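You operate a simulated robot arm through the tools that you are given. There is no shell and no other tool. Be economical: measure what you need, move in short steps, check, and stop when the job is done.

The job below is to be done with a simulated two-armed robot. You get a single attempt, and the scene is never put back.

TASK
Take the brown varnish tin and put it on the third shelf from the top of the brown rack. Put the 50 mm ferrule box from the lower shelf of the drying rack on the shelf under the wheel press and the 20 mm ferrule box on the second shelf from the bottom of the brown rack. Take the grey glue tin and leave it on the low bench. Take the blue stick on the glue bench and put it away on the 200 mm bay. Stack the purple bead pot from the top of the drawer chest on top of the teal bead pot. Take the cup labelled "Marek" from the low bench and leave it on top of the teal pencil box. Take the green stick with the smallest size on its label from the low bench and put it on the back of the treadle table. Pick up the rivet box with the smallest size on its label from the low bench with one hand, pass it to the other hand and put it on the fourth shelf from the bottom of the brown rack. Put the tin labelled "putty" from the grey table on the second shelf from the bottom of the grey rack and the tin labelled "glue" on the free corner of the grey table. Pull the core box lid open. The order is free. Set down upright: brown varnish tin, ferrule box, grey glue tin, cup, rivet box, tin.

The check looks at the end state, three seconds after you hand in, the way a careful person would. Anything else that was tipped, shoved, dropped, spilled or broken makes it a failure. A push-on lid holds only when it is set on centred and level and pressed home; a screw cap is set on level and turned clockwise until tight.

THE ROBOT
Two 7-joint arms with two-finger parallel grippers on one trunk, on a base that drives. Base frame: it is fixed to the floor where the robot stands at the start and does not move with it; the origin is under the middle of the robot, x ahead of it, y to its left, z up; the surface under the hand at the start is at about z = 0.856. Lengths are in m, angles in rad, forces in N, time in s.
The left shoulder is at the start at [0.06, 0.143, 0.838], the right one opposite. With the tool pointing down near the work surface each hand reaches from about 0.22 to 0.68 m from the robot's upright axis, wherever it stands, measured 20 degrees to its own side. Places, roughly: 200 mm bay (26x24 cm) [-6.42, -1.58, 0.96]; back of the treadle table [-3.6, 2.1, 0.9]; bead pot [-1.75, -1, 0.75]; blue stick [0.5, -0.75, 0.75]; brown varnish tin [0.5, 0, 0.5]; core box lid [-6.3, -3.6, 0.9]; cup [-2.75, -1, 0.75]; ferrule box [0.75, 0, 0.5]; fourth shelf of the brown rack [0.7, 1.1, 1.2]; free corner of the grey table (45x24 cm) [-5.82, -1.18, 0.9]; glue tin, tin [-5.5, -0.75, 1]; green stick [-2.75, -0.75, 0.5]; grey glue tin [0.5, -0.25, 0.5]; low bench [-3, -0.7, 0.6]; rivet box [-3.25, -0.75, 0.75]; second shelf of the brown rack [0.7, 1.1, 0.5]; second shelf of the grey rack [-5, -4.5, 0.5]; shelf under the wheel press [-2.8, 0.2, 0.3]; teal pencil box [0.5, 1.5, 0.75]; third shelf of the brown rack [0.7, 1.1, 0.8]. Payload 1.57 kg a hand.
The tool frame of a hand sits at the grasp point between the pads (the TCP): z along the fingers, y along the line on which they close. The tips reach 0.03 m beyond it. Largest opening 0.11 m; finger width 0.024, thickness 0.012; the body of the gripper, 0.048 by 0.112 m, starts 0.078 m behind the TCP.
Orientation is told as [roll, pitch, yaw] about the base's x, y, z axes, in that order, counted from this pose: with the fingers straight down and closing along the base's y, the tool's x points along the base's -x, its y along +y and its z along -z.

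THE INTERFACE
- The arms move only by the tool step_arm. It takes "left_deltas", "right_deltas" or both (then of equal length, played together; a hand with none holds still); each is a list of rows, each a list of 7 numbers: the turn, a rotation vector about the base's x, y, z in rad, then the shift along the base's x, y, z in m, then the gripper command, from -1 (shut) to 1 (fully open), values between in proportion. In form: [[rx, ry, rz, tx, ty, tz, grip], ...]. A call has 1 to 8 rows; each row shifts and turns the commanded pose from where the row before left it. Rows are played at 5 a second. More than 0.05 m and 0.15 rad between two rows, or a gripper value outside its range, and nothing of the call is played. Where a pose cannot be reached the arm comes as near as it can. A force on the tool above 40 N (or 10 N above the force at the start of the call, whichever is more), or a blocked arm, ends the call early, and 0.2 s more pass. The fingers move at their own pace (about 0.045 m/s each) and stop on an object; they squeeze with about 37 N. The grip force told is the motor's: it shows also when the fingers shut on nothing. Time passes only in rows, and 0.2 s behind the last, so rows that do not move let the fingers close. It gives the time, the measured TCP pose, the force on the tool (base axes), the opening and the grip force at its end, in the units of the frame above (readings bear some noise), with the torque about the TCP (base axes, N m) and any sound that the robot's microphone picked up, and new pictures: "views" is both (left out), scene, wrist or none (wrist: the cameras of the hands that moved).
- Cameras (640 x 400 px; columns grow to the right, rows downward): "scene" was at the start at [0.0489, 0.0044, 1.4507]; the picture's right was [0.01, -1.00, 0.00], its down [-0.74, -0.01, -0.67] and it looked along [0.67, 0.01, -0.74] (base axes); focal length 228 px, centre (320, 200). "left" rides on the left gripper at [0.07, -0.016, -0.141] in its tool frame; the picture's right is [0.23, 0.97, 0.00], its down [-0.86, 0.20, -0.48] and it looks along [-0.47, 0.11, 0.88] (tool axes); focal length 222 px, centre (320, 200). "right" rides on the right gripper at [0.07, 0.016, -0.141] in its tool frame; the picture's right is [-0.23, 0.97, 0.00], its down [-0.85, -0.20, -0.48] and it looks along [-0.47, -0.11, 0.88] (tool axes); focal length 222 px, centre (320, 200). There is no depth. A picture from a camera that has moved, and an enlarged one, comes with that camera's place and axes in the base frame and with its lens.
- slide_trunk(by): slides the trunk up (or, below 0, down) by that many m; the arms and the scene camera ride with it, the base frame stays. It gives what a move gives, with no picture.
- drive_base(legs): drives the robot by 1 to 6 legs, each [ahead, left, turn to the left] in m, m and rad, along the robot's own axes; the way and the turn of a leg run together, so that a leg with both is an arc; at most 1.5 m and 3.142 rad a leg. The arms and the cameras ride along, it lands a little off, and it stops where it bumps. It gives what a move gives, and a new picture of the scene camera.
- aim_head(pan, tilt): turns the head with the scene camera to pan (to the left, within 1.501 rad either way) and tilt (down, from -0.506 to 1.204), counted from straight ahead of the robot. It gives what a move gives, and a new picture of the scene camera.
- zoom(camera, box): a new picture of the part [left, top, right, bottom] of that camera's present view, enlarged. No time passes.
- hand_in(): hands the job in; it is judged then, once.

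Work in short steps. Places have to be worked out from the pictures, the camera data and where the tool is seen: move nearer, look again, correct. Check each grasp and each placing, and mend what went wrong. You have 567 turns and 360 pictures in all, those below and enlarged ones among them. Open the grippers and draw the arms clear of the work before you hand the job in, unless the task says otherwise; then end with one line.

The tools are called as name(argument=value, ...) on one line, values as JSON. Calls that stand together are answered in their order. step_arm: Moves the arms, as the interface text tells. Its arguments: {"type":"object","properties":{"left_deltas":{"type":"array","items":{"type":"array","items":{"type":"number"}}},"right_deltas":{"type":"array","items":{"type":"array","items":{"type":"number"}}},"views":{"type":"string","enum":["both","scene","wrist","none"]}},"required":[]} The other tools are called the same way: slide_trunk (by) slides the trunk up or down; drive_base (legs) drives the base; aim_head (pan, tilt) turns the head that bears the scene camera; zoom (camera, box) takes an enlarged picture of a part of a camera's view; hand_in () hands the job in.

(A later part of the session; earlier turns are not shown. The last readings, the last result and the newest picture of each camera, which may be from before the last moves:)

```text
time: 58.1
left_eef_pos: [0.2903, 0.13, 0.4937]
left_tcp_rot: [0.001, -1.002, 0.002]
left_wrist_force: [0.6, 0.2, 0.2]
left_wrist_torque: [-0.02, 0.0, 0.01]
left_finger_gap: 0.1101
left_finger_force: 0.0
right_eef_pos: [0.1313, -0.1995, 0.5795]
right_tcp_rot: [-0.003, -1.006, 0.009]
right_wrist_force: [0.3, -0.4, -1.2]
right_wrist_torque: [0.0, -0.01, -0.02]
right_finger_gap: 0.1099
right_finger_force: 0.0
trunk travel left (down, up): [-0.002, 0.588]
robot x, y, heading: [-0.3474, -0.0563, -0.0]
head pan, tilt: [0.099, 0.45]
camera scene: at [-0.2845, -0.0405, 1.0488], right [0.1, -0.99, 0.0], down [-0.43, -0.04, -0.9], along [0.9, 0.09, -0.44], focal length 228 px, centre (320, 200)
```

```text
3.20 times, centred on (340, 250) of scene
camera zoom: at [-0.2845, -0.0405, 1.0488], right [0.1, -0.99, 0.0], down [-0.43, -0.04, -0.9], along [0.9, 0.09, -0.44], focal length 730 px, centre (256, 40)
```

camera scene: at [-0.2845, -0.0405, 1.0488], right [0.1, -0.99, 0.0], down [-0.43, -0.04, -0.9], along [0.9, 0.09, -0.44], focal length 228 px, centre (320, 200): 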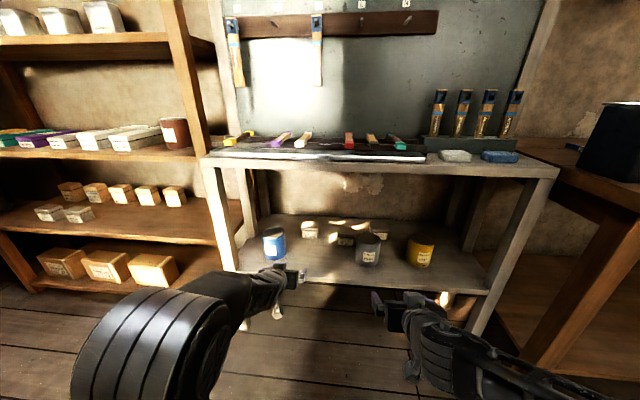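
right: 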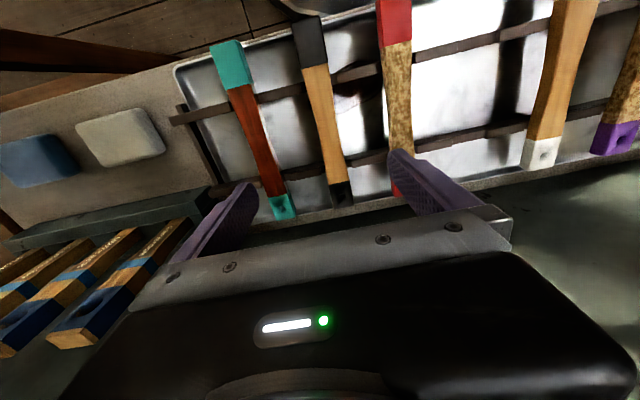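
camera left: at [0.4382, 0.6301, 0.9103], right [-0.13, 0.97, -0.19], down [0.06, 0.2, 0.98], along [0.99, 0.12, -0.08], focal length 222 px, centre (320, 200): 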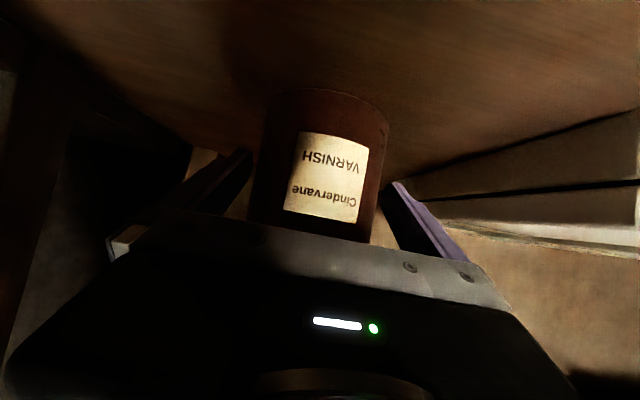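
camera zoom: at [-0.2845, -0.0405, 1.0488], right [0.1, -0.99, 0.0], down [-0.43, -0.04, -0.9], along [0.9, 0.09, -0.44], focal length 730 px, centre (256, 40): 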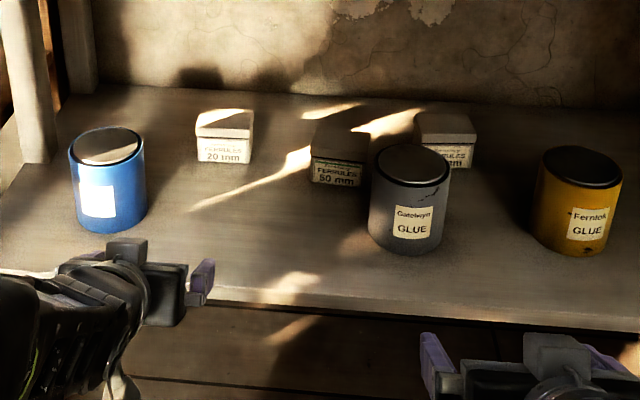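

20 mm is the left box, centre about (0.663, 0.10), top ≈0.445. I raise the left hand over tin height, centre it on y=0.097 and drive in.

step_arm(left_deltas=[[0, 0, 0, 0, -0.015, 0.03, 1], [0, 0, 0, 0, -0.018, 0.025, 1], [0, 0, 0, 0, 0, 0, 1]], views="none")

drive_base(legs=[[0.34, 0, 0]])

zoom(camera="left", box=[0, 0, 640, 400])

```text
time: 58.9
left_eef_pos: [0.2885, 0.0957, 0.5491]
left_tcp_rot: [0.002, -1.003, 0.003]
left_wrist_force: [0.1, 0.1, -0.3]
left_wrist_torque: [0.0, 0.0, -0.02]
left_finger_gap: 0.1101
left_finger_force: 0.0
right_eef_pos: [0.131, -0.1982, 0.5789]
right_tcp_rot: [-0.002, -1.006, 0.013]
right_wrist_force: [-0.7, 0.2, 0.1]
right_wrist_torque: [0.01, 0.04, 0.01]
right_finger_gap: 0.1101
right_finger_force: 0.0
trunk travel left (down, up): [-0.002, 0.588]
robot x, y, heading: [-0.3448, -0.051, 0.004]
head pan, tilt: [0.099, 0.45]
```

```text
time: 61.1
left_eef_pos: [0.6201, 0.0983, 0.5499]
left_tcp_rot: [0.001, -1.002, 0.004]
left_wrist_force: [1.1, -0.6, 0.3]
left_wrist_torque: [0.0, 0.01, 0.02]
left_finger_gap: 0.1101
left_finger_force: 0.0
right_eef_pos: [0.4644, -0.1963, 0.5784]
right_tcp_rot: [-0.002, -1.008, 0.014]
right_wrist_force: [0.3, 0.1, -0.5]
right_wrist_torque: [-0.01, 0.01, 0.01]
right_finger_gap: 0.1096
right_finger_force: 0.1
trunk travel left (down, up): [-0.002, 0.588]
robot x, y, heading: [-0.0106, -0.0528, 0.004]
head pan, tilt: [0.099, 0.45]
camera scene: at [0.0481, -0.0385, 1.0488], right [0.11, -0.99, 0.0], down [-0.43, -0.05, -0.9], along [0.9, 0.1, -0.44], focal length 228 px, centre (320, 200)
```

scene: 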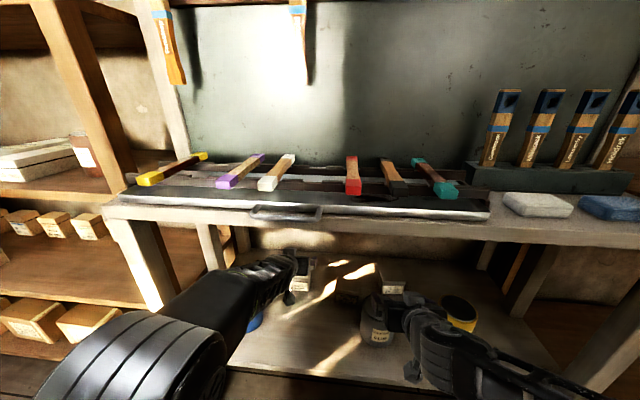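

```text
1.00 times, centred on (320, 200) of left (not enlarged: the box is as wide or as high as the picture)
camera zoom: at [0.4633, 0.0828, 0.5666], right [-0.13, 0.97, -0.19], down [0.06, 0.2, 0.98], along [0.99, 0.12, -0.08], focal length 222 px, centre (320, 200)
```

zoom: 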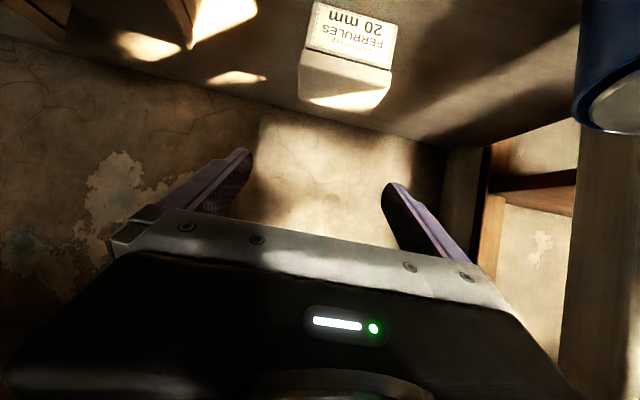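

The box looks slightly yawed. I enlarge to measure.

zoom(camera="left", box=[270, 0, 430, 120])

```text
3.33 times, centred on (350, 60) of left
camera zoom: at [0.4633, 0.0828, 0.5666], right [-0.13, 0.97, -0.19], down [0.06, 0.2, 0.98], along [0.99, 0.12, -0.08], focal length 740 px, centre (220, 667)
```

zoom: 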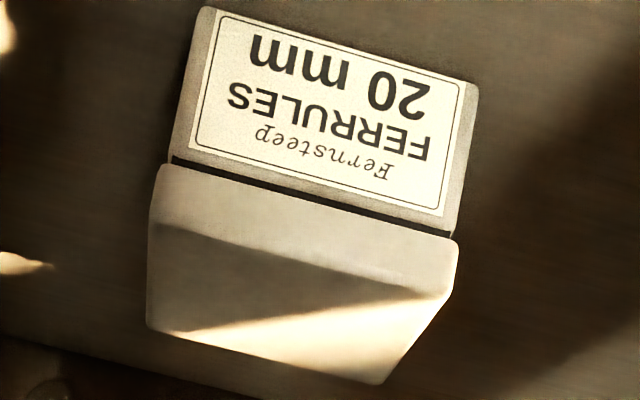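

The box proves aligned: centre (0.669, 0.105), width 0.08. Descend around it.

step_arm(left_deltas=[[0, 0, 0, 0.015, 0.007, -0.04, 1], [0, 0, 0, 0.015, 0, -0.04, 1], [0, 0, 0, 0.013, 0, -0.03, 1], [0, 0, 0, 0, 0, -0.01, 1], [0, 0, 0, 0, 0, 0, 1]], views="wrist")

```text
time: 62.3
left_eef_pos: [0.6608, 0.107, 0.4307]
left_tcp_rot: [0.004, -1.003, 0.006]
left_wrist_force: [0.5, 0.0, 0.3]
left_wrist_torque: [0.02, 0.02, -0.01]
left_finger_gap: 0.11
left_finger_force: 0.1
right_eef_pos: [0.4644, -0.1944, 0.5792]
right_tcp_rot: [-0.001, -1.007, 0.013]
right_wrist_force: [0.3, -0.2, 0.1]
right_wrist_torque: [-0.01, 0.0, 0.01]
right_finger_gap: 0.1098
right_finger_force: 0.1
trunk travel left (down, up): [-0.002, 0.588]
robot x, y, heading: [-0.0162, -0.0497, 0.011]
head pan, tilt: [0.099, 0.45]
camera left: at [0.5041, 0.0908, 0.4472], right [-0.13, 0.97, -0.19], down [0.06, 0.2, 0.98], along [0.99, 0.12, -0.08], focal length 222 px, centre (320, 200)
```

left: 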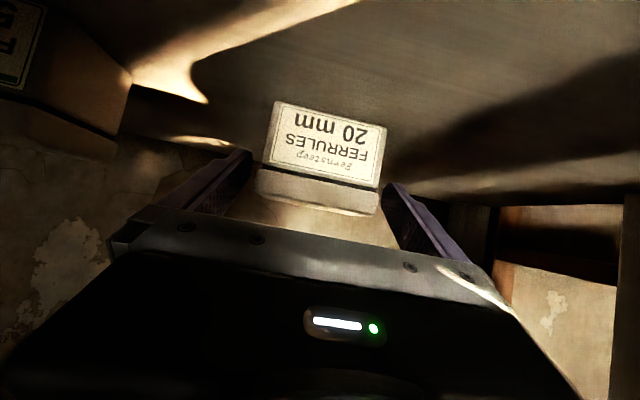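

Shelf is near z=0.38, lid seam at 0.42. I lower 15 mm more so the pads take the body, and close.

step_arm(left_deltas=[[0, 0, 0, 0.006, 0, -0.008, 1], [0, 0, 0, 0, 0, -0.007, 1], [0, 0, 0, 0, 0, 0, 0], [0, 0, 0, 0, 0, 0, -1], [0, 0, 0, 0, 0, 0, -1], [0, 0, 0, 0, 0, 0, -1], [0, 0, 0, 0, 0, 0, -1]], views="wrist")

```text
time: 63.9
left_eef_pos: [0.6685, 0.1061, 0.4136]
left_tcp_rot: [0.002, -1.001, 0.007]
left_wrist_force: [1.0, -0.5, 0.3]
left_wrist_torque: [-0.09, -0.04, 0.0]
left_finger_gap: 0.0849
left_finger_force: 36.5
right_eef_pos: [0.4643, -0.1967, 0.5789]
right_tcp_rot: [0.0, -1.005, 0.014]
right_wrist_force: [-0.7, 0.9, -0.5]
right_wrist_torque: [0.01, -0.02, 0.01]
right_finger_gap: 0.1101
right_finger_force: 0.0
trunk travel left (down, up): [-0.002, 0.588]
robot x, y, heading: [-0.0137, -0.048, 0.012]
head pan, tilt: [0.099, 0.45]
camera left: at [0.5112, 0.0896, 0.431], right [-0.13, 0.97, -0.19], down [0.06, 0.2, 0.98], along [0.99, 0.12, -0.08], focal length 222 px, centre (320, 200)
```

left: 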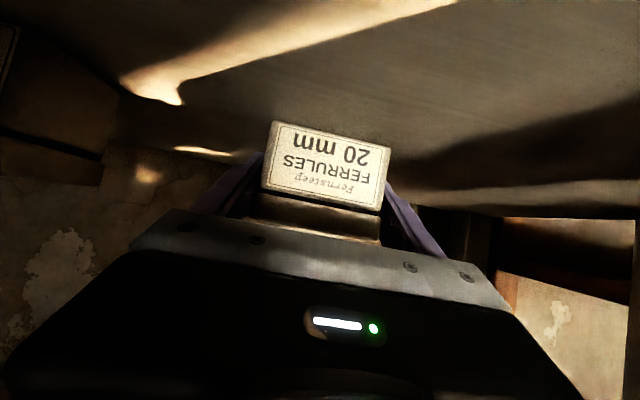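

Held (gap 0.085). Lift and back out.

step_arm(left_deltas=[[0, 0, 0, 0, 0, 0.02, -1], [0, 0, 0, 0, 0, 0.04, -1], [0, 0, 0, 0, 0, 0.04, -1], [0, 0, 0, 0, 0, 0.03, -1], [0, 0, 0, 0, 0, 0, -1]], views="wrist")

drive_base(legs=[[-0.33, 0, 0], [0, 0.68, 0]])

zoom(camera="scene", box=[60, 100, 420, 330])

```text
time: 65.1
left_eef_pos: [0.6689, 0.1048, 0.5453]
left_tcp_rot: [0.003, -1.001, 0.007]
left_wrist_force: [0.0, 0.2, -2.9]
left_wrist_torque: [0.04, 0.08, -0.04]
left_finger_gap: 0.0847
left_finger_force: 37.2
right_eef_pos: [0.4639, -0.1968, 0.5786]
right_tcp_rot: [-0.004, -1.005, 0.015]
right_wrist_force: [-0.2, -0.2, 0.3]
right_wrist_torque: [-0.02, -0.04, -0.01]
right_finger_gap: 0.11
right_finger_force: 0.1
trunk travel left (down, up): [-0.002, 0.588]
robot x, y, heading: [-0.0102, -0.0512, 0.009]
head pan, tilt: [0.099, 0.45]
camera left: at [0.5126, 0.0882, 0.5633], right [-0.13, 0.97, -0.19], down [0.06, 0.2, 0.98], along [0.99, 0.12, -0.08], focal length 222 px, centre (320, 200)
```

left: 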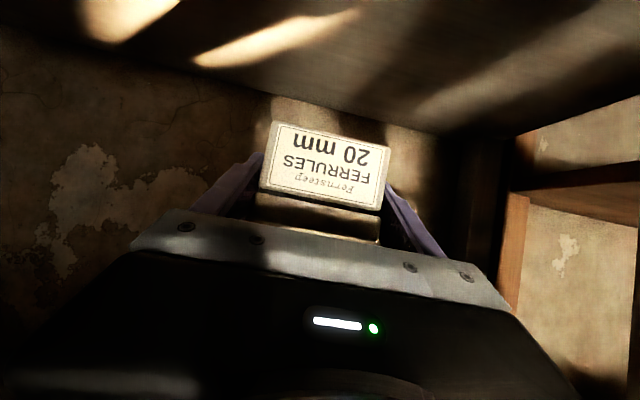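

```text
time: 70.7
left_eef_pos: [0.3077, 0.8002, 0.5471]
left_tcp_rot: [0.001, -1.002, 0.026]
left_wrist_force: [0.6, -0.3, -2.9]
left_wrist_torque: [0.01, 0.02, -0.01]
left_finger_gap: 0.0849
left_finger_force: 37.4
right_eef_pos: [0.1101, 0.4965, 0.5785]
right_tcp_rot: [-0.002, -1.006, 0.035]
right_wrist_force: [-0.5, 0.6, -0.1]
right_wrist_torque: [0.0, -0.01, -0.03]
right_finger_gap: 0.11
right_finger_force: 0.0
trunk travel left (down, up): [-0.002, 0.588]
robot x, y, heading: [-0.3733, 0.6303, 0.027]
head pan, tilt: [0.099, 0.45]
camera scene: at [-0.3099, 0.6449, 1.0488], right [0.13, -0.99, 0.0], down [-0.43, -0.06, -0.9], along [0.89, 0.11, -0.44], focal length 228 px, centre (320, 200)
```

scene: 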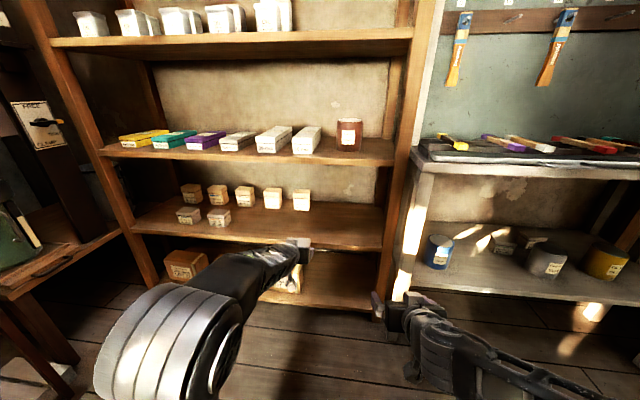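

```text
1.74 times, centred on (240, 215) of scene
camera zoom: at [-0.3099, 0.6449, 1.0488], right [0.13, -0.99, 0.0], down [-0.43, -0.06, -0.9], along [0.89, 0.11, -0.44], focal length 396 px, centre (459, 174)
```

zoom: 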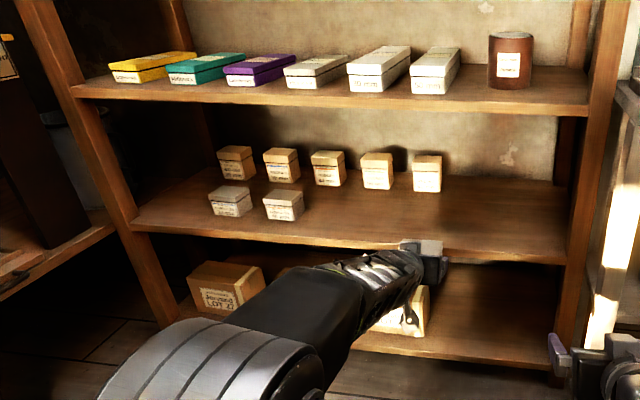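

Second shelf surface is ≈0.45 with open space in front of the back row. To keep the right hand clear of posts, I place at about (0.58, 0.83): small left shift, straighten, drive forward.

drive_base(legs=[[0, 0.055, -0.025], [0.28, 0, 0]])

```text
time: 73.2
left_eef_pos: [0.6007, 0.8335, 0.5458]
left_tcp_rot: [0.003, -1.002, -0.005]
left_wrist_force: [-0.7, -0.6, -3.0]
left_wrist_torque: [0.0, 0.0, 0.01]
left_finger_gap: 0.0849
left_finger_force: 36.7
right_eef_pos: [0.3922, 0.5353, 0.5792]
right_tcp_rot: [-0.002, -1.005, 0.004]
right_wrist_force: [-0.3, 0.6, -0.1]
right_wrist_torque: [-0.01, 0.01, -0.01]
right_finger_gap: 0.1101
right_finger_force: 0.0
trunk travel left (down, up): [-0.002, 0.588]
robot x, y, heading: [-0.0819, 0.6835, -0.006]
head pan, tilt: [0.099, 0.45]
camera scene: at [-0.022, 0.6972, 1.0488], right [0.1, -1.0, 0.0], down [-0.43, -0.04, -0.9], along [0.9, 0.09, -0.44], focal length 228 px, centre (320, 200)
```

scene: 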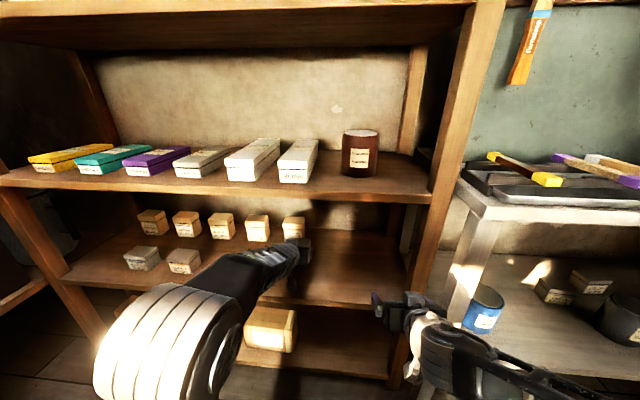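

Lower the box in steps until contact (~0.485).

step_arm(left_deltas=[[0, 0, 0, 0, 0, -0.03, -1], [0, 0, 0, 0, 0, -0.02, -1], [0, 0, 0, 0, 0, -0.01, -1], [0, 0, 0, 0, 0, -0.007, -1], [0, 0, 0, 0, 0, -0.007, -1], [0, 0, 0, 0, 0, -0.007, -1], [0, 0, 0, 0, 0, -0.007, -1]], views="wrist")

```text
time: 74.3
left_eef_pos: [0.6028, 0.8337, 0.4864]
left_tcp_rot: [-0.003, -1.022, 0.0]
left_wrist_force: [-0.7, 1.2, 13.9]
left_wrist_torque: [0.67, -0.07, 0.09]
left_finger_gap: 0.0847
left_finger_force: 37.1
right_eef_pos: [0.3928, 0.536, 0.5789]
right_tcp_rot: [0.0, -1.007, 0.005]
right_wrist_force: [-0.6, -0.4, 0.2]
right_wrist_torque: [-0.01, -0.03, 0.01]
right_finger_gap: 0.1099
right_finger_force: 0.0
trunk travel left (down, up): [-0.002, 0.588]
robot x, y, heading: [-0.0828, 0.6813, 0.003]
head pan, tilt: [0.099, 0.45]
stopped in row 5 (left hand): the force on the tool passed its limit at 54 N (the readings are from after the stop); the commanded pose is now the measured one
camera left: at [0.4458, 0.8194, 0.4995], right [-0.11, 0.97, -0.2], down [0.04, 0.2, 0.98], along [0.99, 0.1, -0.06], focal length 222 px, centre (320, 200)
```

left: 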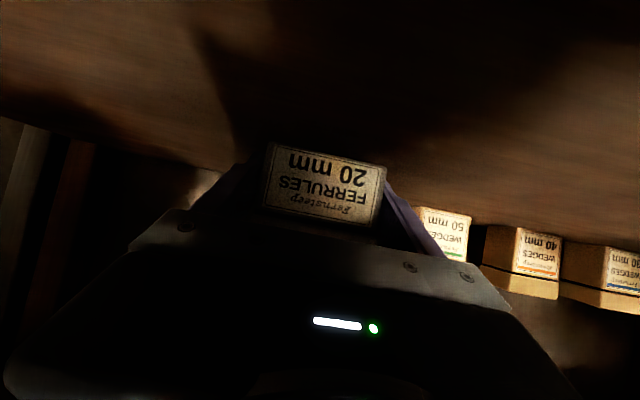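

On the shelf at z=0.486. Open the fingers.

step_arm(left_deltas=[[0, 0, 0, 0, 0, 0.001, 0], [0, 0, 0, 0, 0, 0, 1], [0, 0, 0, 0, 0, 0, 1]], views="wrist")

```text
time: 75.1
left_eef_pos: [0.6023, 0.8291, 0.4866]
left_tcp_rot: [-0.005, -1.021, -0.007]
left_wrist_force: [-7.9, -15.9, 20.6]
left_wrist_torque: [0.57, -0.56, -0.23]
left_finger_gap: 0.0967
left_finger_force: 0.0
right_eef_pos: [0.3916, 0.535, 0.5796]
right_tcp_rot: [0.002, -1.007, 0.003]
right_wrist_force: [0.8, 0.1, -0.1]
right_wrist_torque: [-0.02, 0.01, 0.0]
right_finger_gap: 0.1099
right_finger_force: 0.1
trunk travel left (down, up): [-0.002, 0.588]
robot x, y, heading: [-0.0845, 0.682, 0.001]
head pan, tilt: [0.099, 0.45]
camera left: at [0.4452, 0.8166, 0.4999], right [-0.11, 0.97, -0.2], down [0.04, 0.2, 0.98], along [0.99, 0.1, -0.06], focal length 222 px, centre (320, 200)
```

left: 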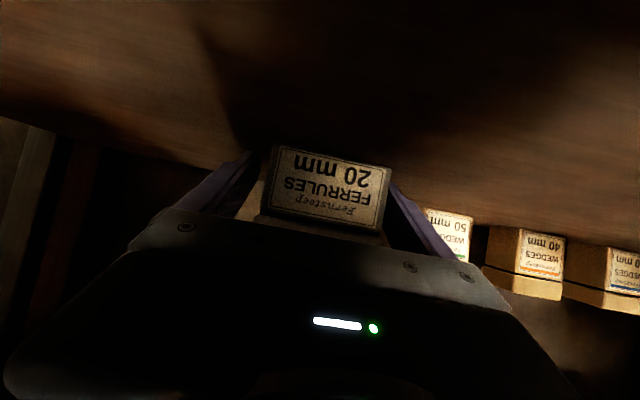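

A residual force remains, likely fingertips on the shelf. I raise 5 mm and let the fingers open fully.

step_arm(left_deltas=[[0, 0, 0, 0, 0, 0.005, 1], [0, 0, 0, 0, 0, 0, 1], [0, 0, 0, 0, 0, 0, 1]], views="wrist")

```text
time: 75.9
left_eef_pos: [0.6006, 0.8362, 0.4865]
left_tcp_rot: [-0.001, -1.011, 0.001]
left_wrist_force: [-0.4, 1.6, 0.4]
left_wrist_torque: [0.02, 0.02, 0.02]
left_finger_gap: 0.1099
left_finger_force: 0.0
right_eef_pos: [0.3927, 0.5363, 0.5787]
right_tcp_rot: [-0.001, -1.004, 0.005]
right_wrist_force: [0.5, -0.3, 0.0]
right_wrist_torque: [-0.01, 0.01, -0.01]
right_finger_gap: 0.11
right_finger_force: 0.1
trunk travel left (down, up): [-0.002, 0.588]
robot x, y, heading: [-0.0843, 0.6846, -0.003]
head pan, tilt: [0.099, 0.45]
camera left: at [0.4446, 0.8209, 0.502], right [-0.12, 0.97, -0.19], down [0.05, 0.2, 0.98], along [0.99, 0.11, -0.07], focal length 222 px, centre (320, 200)
```

left: 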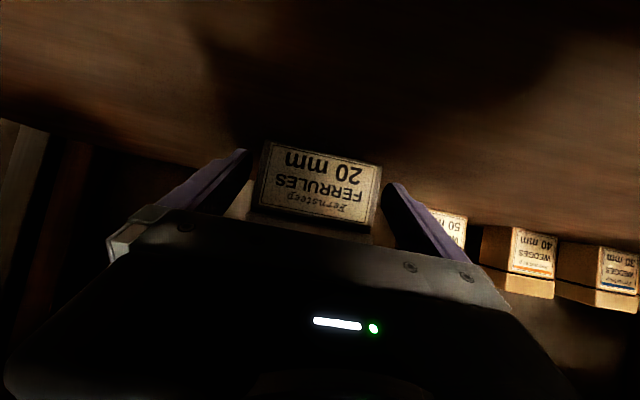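

Free. I back out, go to the drying rack, and meanwhile raise/retract the left hand for clearance over the blue tin.

drive_base(legs=[[-0.28, 0, 0], [0, -0.685, 0]])

step_arm(left_deltas=[[0, 0, 0, -0.03, 0, 0.04, 1], [0, 0, 0, -0.03, 0, 0.04, 1], [0, 0, 0, -0.03, 0, 0.02, 1], [0, 0, 0, 0, 0, 0, 1]], views="none")

aim_head(pan=0, tilt=0.5)

zoom(camera="scene", box=[240, 180, 440, 300])

```text
time: 81.2
left_eef_pos: [0.3126, 0.1423, 0.4879]
left_tcp_rot: [-0.004, -1.016, -0.013]
left_wrist_force: [-0.3, 0.5, -0.2]
left_wrist_torque: [0.03, -0.02, 0.02]
left_finger_gap: 0.11
left_finger_force: 0.0
right_eef_pos: [0.0994, -0.1507, 0.5793]
right_tcp_rot: [0.001, -1.005, -0.008]
right_wrist_force: [-0.6, 0.6, -0.5]
right_wrist_torque: [-0.01, 0.0, 0.01]
right_finger_gap: 0.1102
right_finger_force: 0.2
trunk travel left (down, up): [-0.002, 0.588]
robot x, y, heading: [-0.3751, 0.0057, -0.013]
head pan, tilt: [0.099, 0.45]
camera scene: at [-0.3122, 0.0157, 1.0488], right [0.08, -1.0, 0.0], down [-0.43, -0.04, -0.9], along [0.9, 0.08, -0.44], focal length 228 px, centre (320, 200)
```

scene: 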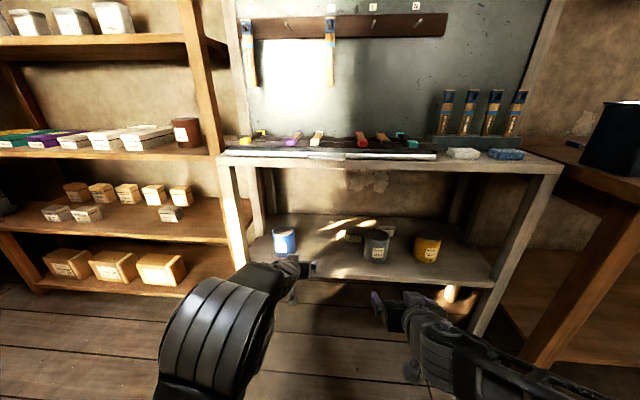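

```text
time: 82.2
left_eef_pos: [0.2222, 0.1433, 0.5864]
left_tcp_rot: [-0.005, -1.014, -0.013]
left_wrist_force: [0.7, -0.3, 0.0]
left_wrist_torque: [-0.02, 0.03, -0.01]
left_finger_gap: 0.1099
left_finger_force: 0.0
right_eef_pos: [0.1011, -0.1508, 0.5777]
right_tcp_rot: [0.001, -1.006, -0.008]
right_wrist_force: [-0.6, 0.2, -0.4]
right_wrist_torque: [0.02, -0.02, -0.01]
right_finger_gap: 0.1099
right_finger_force: 0.0
trunk travel left (down, up): [-0.002, 0.588]
robot x, y, heading: [-0.3735, 0.0052, -0.016]
head pan, tilt: [0.099, 0.45]
```

```text
time: 82.9
left_eef_pos: [0.2239, 0.1415, 0.5868]
left_tcp_rot: [-0.004, -1.016, -0.015]
left_wrist_force: [1.0, -0.1, -0.9]
left_wrist_torque: [0.0, 0.0, -0.01]
left_finger_gap: 0.1099
left_finger_force: 0.0
right_eef_pos: [0.1006, -0.151, 0.5786]
right_tcp_rot: [0.0, -1.007, -0.009]
right_wrist_force: [-0.6, 0.9, -0.7]
right_wrist_torque: [0.02, 0.02, -0.02]
right_finger_gap: 0.1102
right_finger_force: 0.1
trunk travel left (down, up): [-0.002, 0.588]
robot x, y, heading: [-0.3726, 0.0063, -0.018]
head pan, tilt: [0.0, 0.499]
camera scene: at [-0.3128, 0.0066, 1.0444], right [-0.02, -1.0, 0.0], down [-0.48, 0.01, -0.88], along [0.88, -0.01, -0.48], focal length 228 px, centre (320, 200)
```

scene: 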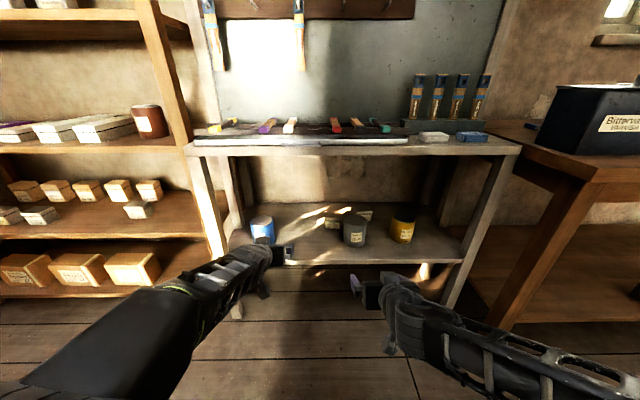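

```text
3.20 times, centred on (340, 240) of scene
camera zoom: at [-0.3128, 0.0066, 1.0444], right [-0.02, -1.0, 0.0], down [-0.48, 0.01, -0.88], along [0.88, -0.01, -0.48], focal length 730 px, centre (256, 72)
```

zoom: 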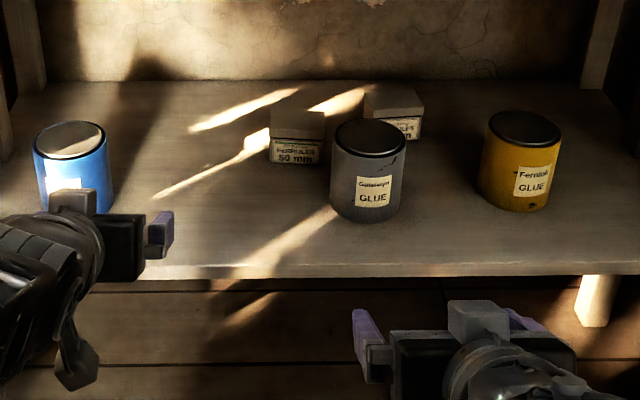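

Grey tin at about (0.515, -0.158). Straighten and drive forward to where the right hand stands before it.

drive_base(legs=[[0.27, 0, 0.017]])

step_arm(right_deltas=[[0, 0, 0, 0, -0.01, -0.04, 1], [0, 0, 0, 0.01, 0, -0.04, 1], [0, 0, 0, 0.01, 0, -0.03, 1], [0, 0, 0, 0, 0, 0, 1]], views="wrist")

```text
time: 84.8
left_eef_pos: [0.481, 0.1522, 0.5856]
left_tcp_rot: [-0.003, -1.017, 0.006]
left_wrist_force: [0.0, 0.3, -0.2]
left_wrist_torque: [0.01, -0.02, 0.0]
left_finger_gap: 0.1099
left_finger_force: 0.0
right_eef_pos: [0.3664, -0.1423, 0.5779]
right_tcp_rot: [0.0, -1.006, 0.012]
right_wrist_force: [-0.2, 0.4, 0.7]
right_wrist_torque: [-0.05, -0.03, 0.03]
right_finger_gap: 0.1101
right_finger_force: 0.0
trunk travel left (down, up): [-0.002, 0.588]
robot x, y, heading: [-0.1119, -0.0007, 0.003]
head pan, tilt: [0.0, 0.499]
camera scene: at [-0.0507, 0.0062, 1.0444], right [0.0, -1.0, 0.0], down [-0.48, 0.0, -0.88], along [0.88, 0.0, -0.48], focal length 228 px, centre (320, 200)
```

scene: 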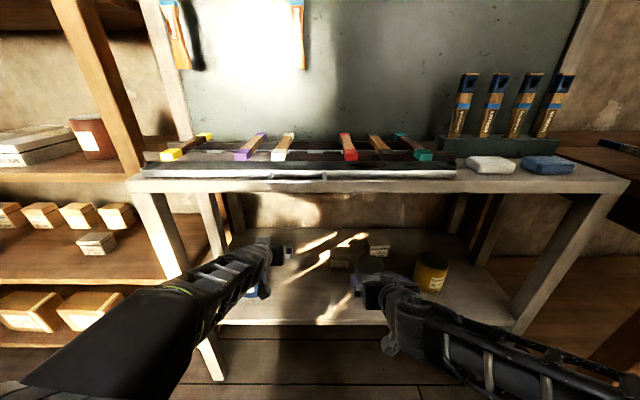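

```text
time: 85.8
left_eef_pos: [0.4833, 0.1517, 0.5871]
left_tcp_rot: [-0.004, -1.017, 0.006]
left_wrist_force: [-0.2, 0.1, -1.0]
left_wrist_torque: [0.0, 0.02, -0.03]
left_finger_gap: 0.11
left_finger_force: 0.0
right_eef_pos: [0.4037, -0.1511, 0.4763]
right_tcp_rot: [0.001, -1.006, 0.011]
right_wrist_force: [-0.4, -0.7, -0.8]
right_wrist_torque: [-0.03, -0.01, -0.02]
right_finger_gap: 0.1102
right_finger_force: 0.1
right hand out of reach, approached as far as the arm can: row 1, 2
trunk travel left (down, up): [-0.002, 0.588]
robot x, y, heading: [-0.1139, 0.0031, 0.001]
head pan, tilt: [0.0, 0.499]
camera right: at [0.2453, -0.1356, 0.4923], right [0.11, 0.97, 0.19], down [0.06, -0.2, 0.98], along [0.99, -0.1, -0.08], focal length 222 px, centre (320, 200)
```

right: 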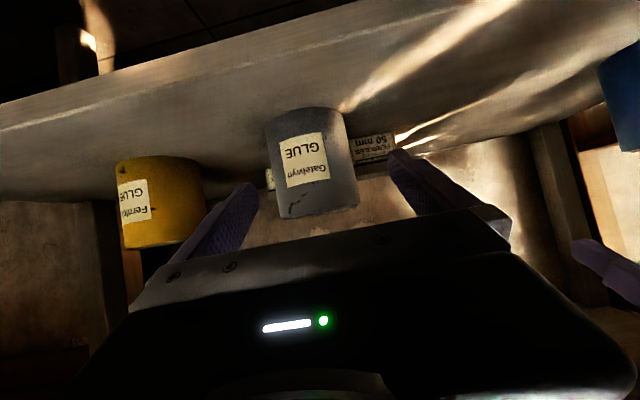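

Tin y confirmed ≈-0.159. Advance and close.

step_arm(right_deltas=[[0, 0, 0, 0.03, -0.008, -0.01, 1], [0, 0, 0, 0.04, 0, -0.01, 1], [0, 0, 0, 0.038, 0, -0.008, 1], [0, 0, 0, 0, 0, 0, 1], [0, 0, 0, 0, 0, 0, -1], [0, 0, 0, 0, 0, 0, -1], [0, 0, 0, 0, 0, 0, -1]], views="wrist")

```text
time: 87.4
left_eef_pos: [0.4819, 0.1528, 0.5873]
left_tcp_rot: [-0.003, -1.018, 0.007]
left_wrist_force: [-0.1, 0.5, 0.3]
left_wrist_torque: [-0.01, -0.01, 0.01]
left_finger_gap: 0.11
left_finger_force: 0.1
right_eef_pos: [0.5134, -0.1589, 0.4459]
right_tcp_rot: [-0.001, -1.006, 0.01]
right_wrist_force: [2.0, -2.3, -0.1]
right_wrist_torque: [-0.22, -0.33, -0.07]
right_finger_gap: 0.0989
right_finger_force: 34.1
trunk travel left (down, up): [-0.002, 0.588]
robot x, y, heading: [-0.1106, 0.002, 0.003]
head pan, tilt: [0.0, 0.499]
camera right: at [0.3547, -0.1434, 0.463], right [0.11, 0.98, 0.19], down [0.06, -0.2, 0.98], along [0.99, -0.1, -0.08], focal length 222 px, centre (320, 200)
```

right: 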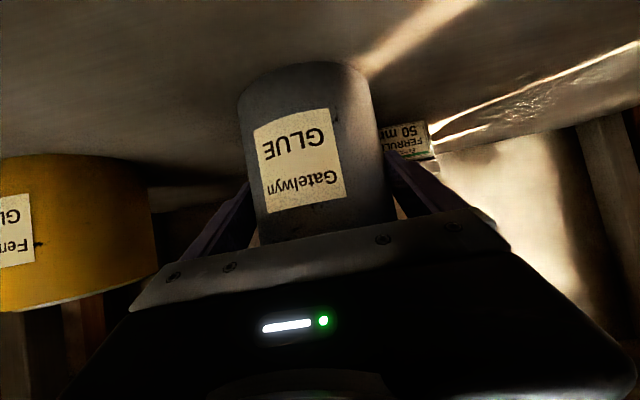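

Gripped. Lift to z≈0.6 and shift the base right 0.22 m so the left hand faces the 50 mm box.

step_arm(right_deltas=[[0, 0, 0, 0, 0, 0.02, -1], [0, 0, 0, 0, 0, 0.04, -1], [0, 0, 0, 0, 0, 0.05, -1], [0, 0, 0, 0, 0, 0.045, -1], [0, 0, 0, 0, 0, 0, -1]], views="none")

drive_base(legs=[[0, -0.22, 0]])

zoom(camera="left", box=[0, 0, 640, 400])

```text
time: 88.6
left_eef_pos: [0.4818, 0.1511, 0.5866]
left_tcp_rot: [-0.005, -1.013, 0.005]
left_wrist_force: [-0.4, 0.2, 0.1]
left_wrist_torque: [-0.02, 0.04, -0.01]
left_finger_gap: 0.11
left_finger_force: 0.0
right_eef_pos: [0.5088, -0.1586, 0.6025]
right_tcp_rot: [-0.001, -1.006, 0.011]
right_wrist_force: [-0.1, -0.3, -7.8]
right_wrist_torque: [0.0, 0.04, -0.01]
right_finger_gap: 0.099
right_finger_force: 36.7
trunk travel left (down, up): [-0.002, 0.588]
robot x, y, heading: [-0.1106, 0.0055, -0.001]
head pan, tilt: [0.0, 0.499]
```

```text
time: 90.2
left_eef_pos: [0.4824, -0.056, 0.5867]
left_tcp_rot: [-0.003, -1.015, 0.005]
left_wrist_force: [-0.4, 0.1, -0.2]
left_wrist_torque: [0.0, 0.02, 0.0]
left_finger_gap: 0.1099
left_finger_force: 0.0
right_eef_pos: [0.5093, -0.3679, 0.6031]
right_tcp_rot: [0.0, -1.004, 0.011]
right_wrist_force: [-0.1, -0.1, -9.1]
right_wrist_torque: [0.03, 0.11, 0.0]
right_finger_gap: 0.0988
right_finger_force: 36.8
trunk travel left (down, up): [-0.002, 0.588]
robot x, y, heading: [-0.1111, -0.2057, 0.006]
head pan, tilt: [0.0, 0.499]
camera scene: at [-0.0492, -0.2034, 1.0443], right [0.0, -1.0, 0.0], down [-0.48, 0.0, -0.88], along [0.88, 0.0, -0.48], focal length 228 px, centre (320, 200)
```

scene: 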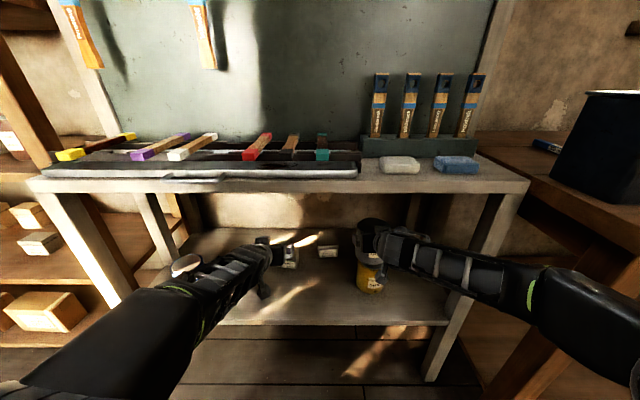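

```text
1.00 times, centred on (320, 200) of left (not enlarged: the box is as wide or as high as the picture)
camera zoom: at [0.3261, -0.0725, 0.6006], right [-0.12, 0.97, -0.2], down [0.04, 0.2, 0.98], along [0.99, 0.11, -0.07], focal length 222 px, centre (320, 200)
```

zoom: 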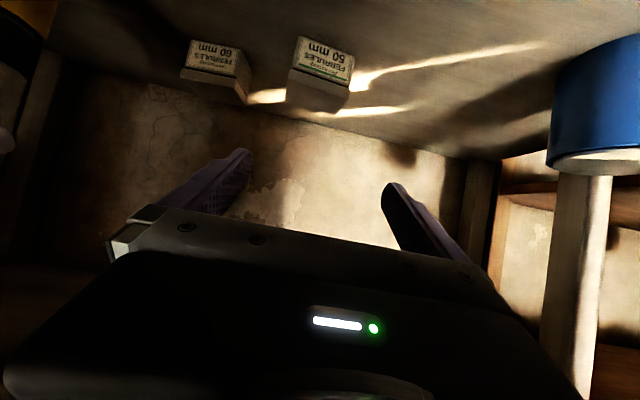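

50 mm box centre ≈(0.63, -0.073). I approach above then descend around it.

step_arm(left_deltas=[[0, 0, 0, 0.045, -0.009, 0, 1], [0, 0, 0, 0.045, -0.008, -0.02, 1], [0, 0, 0, 0.025, 0, -0.04, 1], [0, 0, 0, 0.015, 0, -0.045, 1], [0, 0, 0, 0.01, 0, -0.035, 1], [0, 0, 0, 0, 0, -0.015, 1], [0, 0, 0, 0, 0, 0, 1]], views="wrist")

```text
time: 91.8
left_eef_pos: [0.623, -0.0761, 0.4297]
left_tcp_rot: [-0.003, -1.014, 0.004]
left_wrist_force: [-1.3, 1.3, 0.3]
left_wrist_torque: [0.02, -0.01, -0.02]
left_finger_gap: 0.1103
left_finger_force: 0.0
right_eef_pos: [0.5101, -0.3671, 0.6024]
right_tcp_rot: [0.0, -1.006, 0.01]
right_wrist_force: [0.4, 0.3, -7.2]
right_wrist_torque: [0.02, 0.11, -0.02]
right_finger_gap: 0.0986
right_finger_force: 37.0
trunk travel left (down, up): [-0.002, 0.588]
robot x, y, heading: [-0.1129, -0.2092, 0.003]
head pan, tilt: [0.0, 0.499]
camera left: at [0.4664, -0.0915, 0.4446], right [-0.12, 0.97, -0.2], down [0.04, 0.2, 0.98], along [0.99, 0.11, -0.07], focal length 222 px, centre (320, 200)
```

left: 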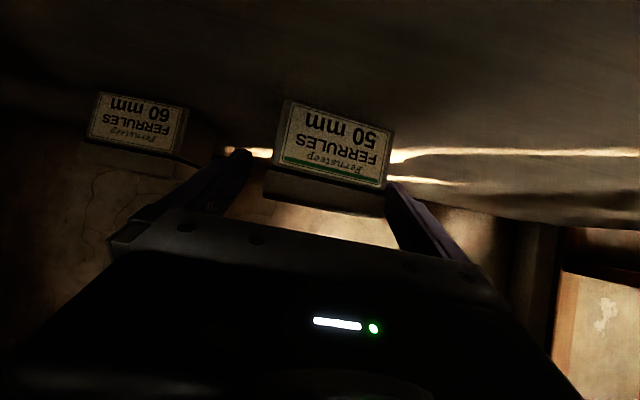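

Shift 5 mm left, lower 15 mm, and close.

step_arm(left_deltas=[[0, 0, 0, 0.006, 0.006, -0.006, 1], [0, 0, 0, 0, 0, -0.008, 1], [0, 0, 0, 0, 0, 0, 0], [0, 0, 0, 0, 0, 0, -1], [0, 0, 0, 0, 0, 0, -1], [0, 0, 0, 0, 0, 0, -1], [0, 0, 0, 0, 0, 0, -1]], views="wrist")

```text
time: 93.4
left_eef_pos: [0.6273, -0.0698, 0.416]
left_tcp_rot: [-0.004, -1.013, 0.006]
left_wrist_force: [1.4, 0.5, 1.1]
left_wrist_torque: [0.15, -0.09, -0.03]
left_finger_gap: 0.0848
left_finger_force: 37.1
right_eef_pos: [0.5104, -0.3666, 0.6023]
right_tcp_rot: [0.0, -1.007, 0.01]
right_wrist_force: [-0.1, -1.0, -8.2]
right_wrist_torque: [0.02, 0.06, 0.0]
right_finger_gap: 0.0988
right_finger_force: 37.3
trunk travel left (down, up): [-0.002, 0.588]
robot x, y, heading: [-0.1101, -0.2068, 0.005]
head pan, tilt: [0.0, 0.499]
camera left: at [0.4713, -0.0851, 0.4316], right [-0.12, 0.97, -0.19], down [0.04, 0.2, 0.98], along [0.99, 0.11, -0.07], focal length 222 px, centre (320, 200)
```

left: 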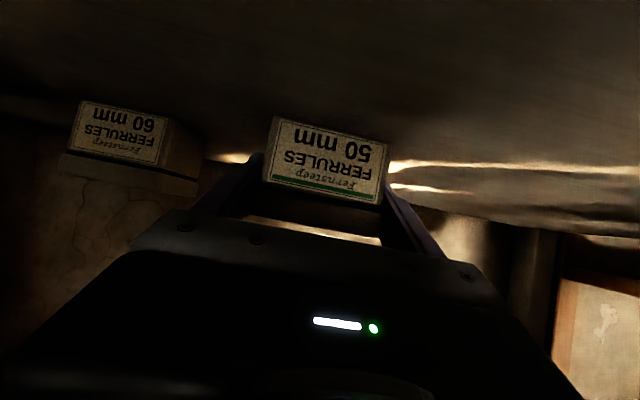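

Held. Lift, retract the left hand, then back out.

step_arm(left_deltas=[[0, 0, 0, 0, 0, 0.03, -1], [0, 0, 0, 0, 0, 0.05, -1], [0, 0, 0, 0, 0, 0.05, -1], [0, 0, 0, -0.04, 0, 0.03, -1], [0, 0, 0, -0.05, 0, 0, -1], [0, 0, 0, -0.05, 0, 0, -1], [0, 0, 0, 0, 0, 0, -1]], views="wrist")

drive_base(legs=[[-0.25, 0, 0]])

slide_trunk(by=0.3)

aim_head(pan=-1.5, tilt=0.6)

```text
time: 95.0
left_eef_pos: [0.4892, -0.0717, 0.5756]
left_tcp_rot: [-0.005, -1.013, 0.007]
left_wrist_force: [0.3, 1.0, -2.1]
left_wrist_torque: [0.02, 0.04, -0.04]
left_finger_gap: 0.0849
left_finger_force: 37.3
right_eef_pos: [0.5099, -0.3675, 0.6029]
right_tcp_rot: [0.0, -1.007, 0.01]
right_wrist_force: [-0.4, 0.7, -8.4]
right_wrist_torque: [-0.03, 0.1, 0.03]
right_finger_gap: 0.0986
right_finger_force: 37.2
trunk travel left (down, up): [-0.002, 0.588]
robot x, y, heading: [-0.1128, -0.2103, 0.001]
head pan, tilt: [0.0, 0.499]
camera left: at [0.3329, -0.0861, 0.5903], right [-0.12, 0.97, -0.2], down [0.05, 0.2, 0.98], along [0.99, 0.11, -0.07], focal length 222 px, centre (320, 200)
```

left: 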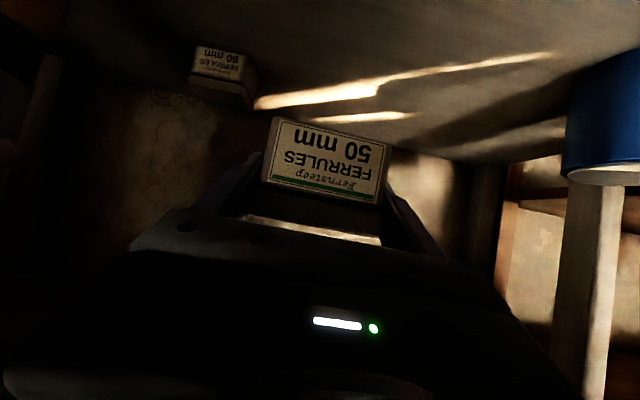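

```text
time: 96.8
left_eef_pos: [0.2486, -0.0739, 0.5757]
left_tcp_rot: [-0.002, -1.012, 0.003]
left_wrist_force: [0.0, -0.5, -3.3]
left_wrist_torque: [0.0, 0.03, -0.03]
left_finger_gap: 0.0846
left_finger_force: 36.9
right_eef_pos: [0.2669, -0.3691, 0.6026]
right_tcp_rot: [0.001, -1.004, 0.008]
right_wrist_force: [-0.7, 0.2, -8.9]
right_wrist_torque: [-0.03, 0.07, 0.04]
right_finger_gap: 0.0987
right_finger_force: 37.2
trunk travel left (down, up): [-0.002, 0.588]
robot x, y, heading: [-0.3534, -0.212, 0.001]
head pan, tilt: [0.0, 0.499]
camera scene: at [-0.2914, -0.2043, 1.0443], right [0.0, -1.0, 0.0], down [-0.48, 0.0, -0.88], along [0.88, 0.0, -0.48], focal length 228 px, centre (320, 200)
```

scene: 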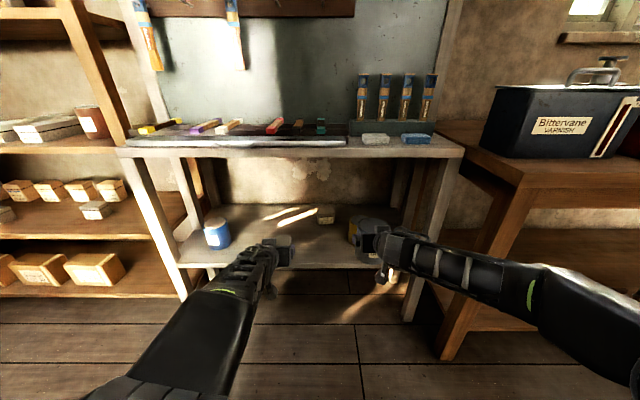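

```text
time: 99.8
left_eef_pos: [0.2484, -0.0729, 0.8766]
left_tcp_rot: [-0.003, -1.014, 0.005]
left_wrist_force: [0.0, -0.2, -3.6]
left_wrist_torque: [0.02, 0.09, 0.0]
left_finger_gap: 0.0848
left_finger_force: 37.3
right_eef_pos: [0.2674, -0.3707, 0.9029]
right_tcp_rot: [0.002, -1.003, 0.01]
right_wrist_force: [-0.1, -0.3, -7.5]
right_wrist_torque: [-0.02, 0.06, 0.0]
right_finger_gap: 0.0986
right_finger_force: 37.2
trunk travel left (down, up): [-0.302, 0.288]
robot x, y, heading: [-0.3525, -0.2072, 0.003]
head pan, tilt: [0.0, 0.499]
```

```text
time: 101.4
left_eef_pos: [0.2486, -0.0738, 0.875]
left_tcp_rot: [-0.004, -1.014, 0.003]
left_wrist_force: [0.8, -0.5, -3.6]
left_wrist_torque: [0.01, 0.02, 0.0]
left_finger_gap: 0.0848
left_finger_force: 37.3
right_eef_pos: [0.2669, -0.3697, 0.902]
right_tcp_rot: [0.001, -1.003, 0.008]
right_wrist_force: [-0.6, -0.6, -9.1]
right_wrist_torque: [-0.01, 0.06, -0.02]
right_finger_gap: 0.0984
right_finger_force: 36.8
trunk travel left (down, up): [-0.302, 0.288]
robot x, y, heading: [-0.3532, -0.2103, 0.004]
head pan, tilt: [-1.499, 0.6]
camera scene: at [-0.3757, -0.2926, 1.3353], right [-1.0, -0.07, 0.0], down [-0.04, 0.56, -0.82], along [0.06, -0.82, -0.57], focal length 228 px, centre (320, 200)
```

scene: 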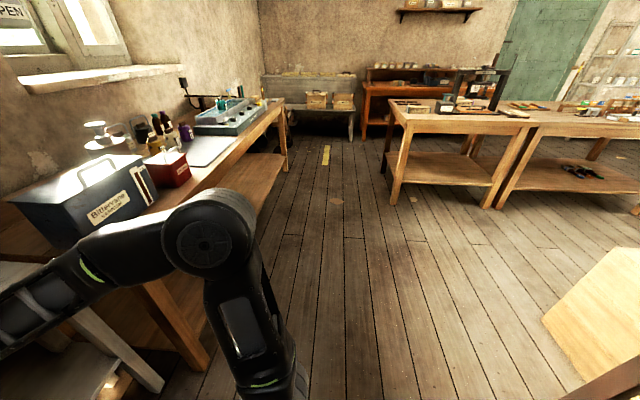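

The window bench corner is near, so I retract both hands a little before turning right.

step_arm(left_deltas=[[0, 0, 0, -0.04, 0, 0, -1], [0, 0, 0, -0.04, 0, 0, -1], [0, 0, 0, 0, 0, 0, -1]], right_deltas=[[0, 0, 0, -0.045, 0.01, 0, -1], [0, 0, 0, -0.045, 0.01, 0, -1], [0, 0, 0, 0, 0, 0, -1]], views="none")

aim_head(pan=0, tilt=0.6)

drive_base(legs=[[-0.02, 0, -0.8], [0, 0, -0.77]])

```text
time: 102.2
left_eef_pos: [0.1705, -0.075, 0.8767]
left_tcp_rot: [-0.005, -1.013, 0.005]
left_wrist_force: [-0.4, 0.0, -2.6]
left_wrist_torque: [0.0, 0.03, 0.03]
left_finger_gap: 0.0848
left_finger_force: 36.7
right_eef_pos: [0.1768, -0.3495, 0.9058]
right_tcp_rot: [0.0, -1.004, 0.008]
right_wrist_force: [-1.9, -0.5, -7.2]
right_wrist_torque: [-0.06, 0.12, -0.01]
right_finger_gap: 0.0987
right_finger_force: 37.0
trunk travel left (down, up): [-0.302, 0.288]
robot x, y, heading: [-0.3531, -0.2054, -0.002]
head pan, tilt: [-1.499, 0.6]
```

```text
time: 103.8
left_eef_pos: [0.1709, -0.0729, 0.8766]
left_tcp_rot: [-0.002, -1.014, 0.002]
left_wrist_force: [0.9, -0.3, -3.1]
left_wrist_torque: [-0.04, 0.02, 0.01]
left_finger_gap: 0.0849
left_finger_force: 37.2
right_eef_pos: [0.1771, -0.3489, 0.9057]
right_tcp_rot: [0.0, -1.005, 0.008]
right_wrist_force: [0.4, 0.0, -8.1]
right_wrist_torque: [-0.01, 0.03, 0.0]
right_finger_gap: 0.099
right_finger_force: 36.9
trunk travel left (down, up): [-0.302, 0.288]
robot x, y, heading: [-0.357, -0.2076, 0.003]
head pan, tilt: [0.0, 0.6]
camera scene: at [-0.294, -0.2044, 1.3352], right [0.0, -1.0, 0.0], down [-0.57, 0.0, -0.82], along [0.82, 0.0, -0.57], focal length 228 px, centre (320, 200)
```

scene: 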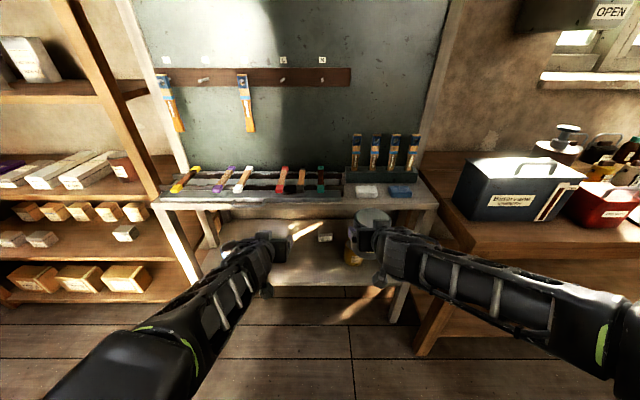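

```text
time: 108.3
left_eef_pos: [-0.2317, -0.7214, 0.8774]
left_tcp_rot: [-0.003, -1.015, -1.555]
left_wrist_force: [-0.2, -1.0, -3.8]
left_wrist_torque: [0.05, 0.0, -0.03]
left_finger_gap: 0.0847
left_finger_force: 37.3
right_eef_pos: [-0.5066, -0.7309, 0.9044]
right_tcp_rot: [-0.001, -1.003, -1.551]
right_wrist_force: [0.7, -0.4, -7.7]
right_wrist_torque: [0.08, -0.01, 0.01]
right_finger_gap: 0.0988
right_finger_force: 37.1
trunk travel left (down, up): [-0.302, 0.288]
robot x, y, heading: [-0.3684, -0.2009, -1.557]
head pan, tilt: [0.0, 0.6]
camera scene: at [-0.3703, -0.2562, 1.3352], right [-1.0, -0.01, 0.0], down [-0.01, 0.57, -0.82], along [0.01, -0.82, -0.57], focal length 228 px, centre (320, 200)
```

scene: 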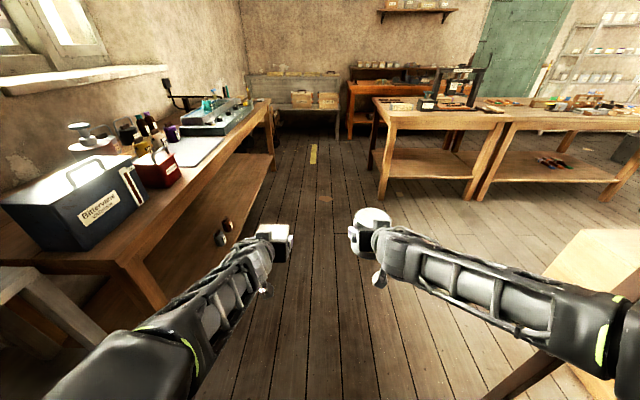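

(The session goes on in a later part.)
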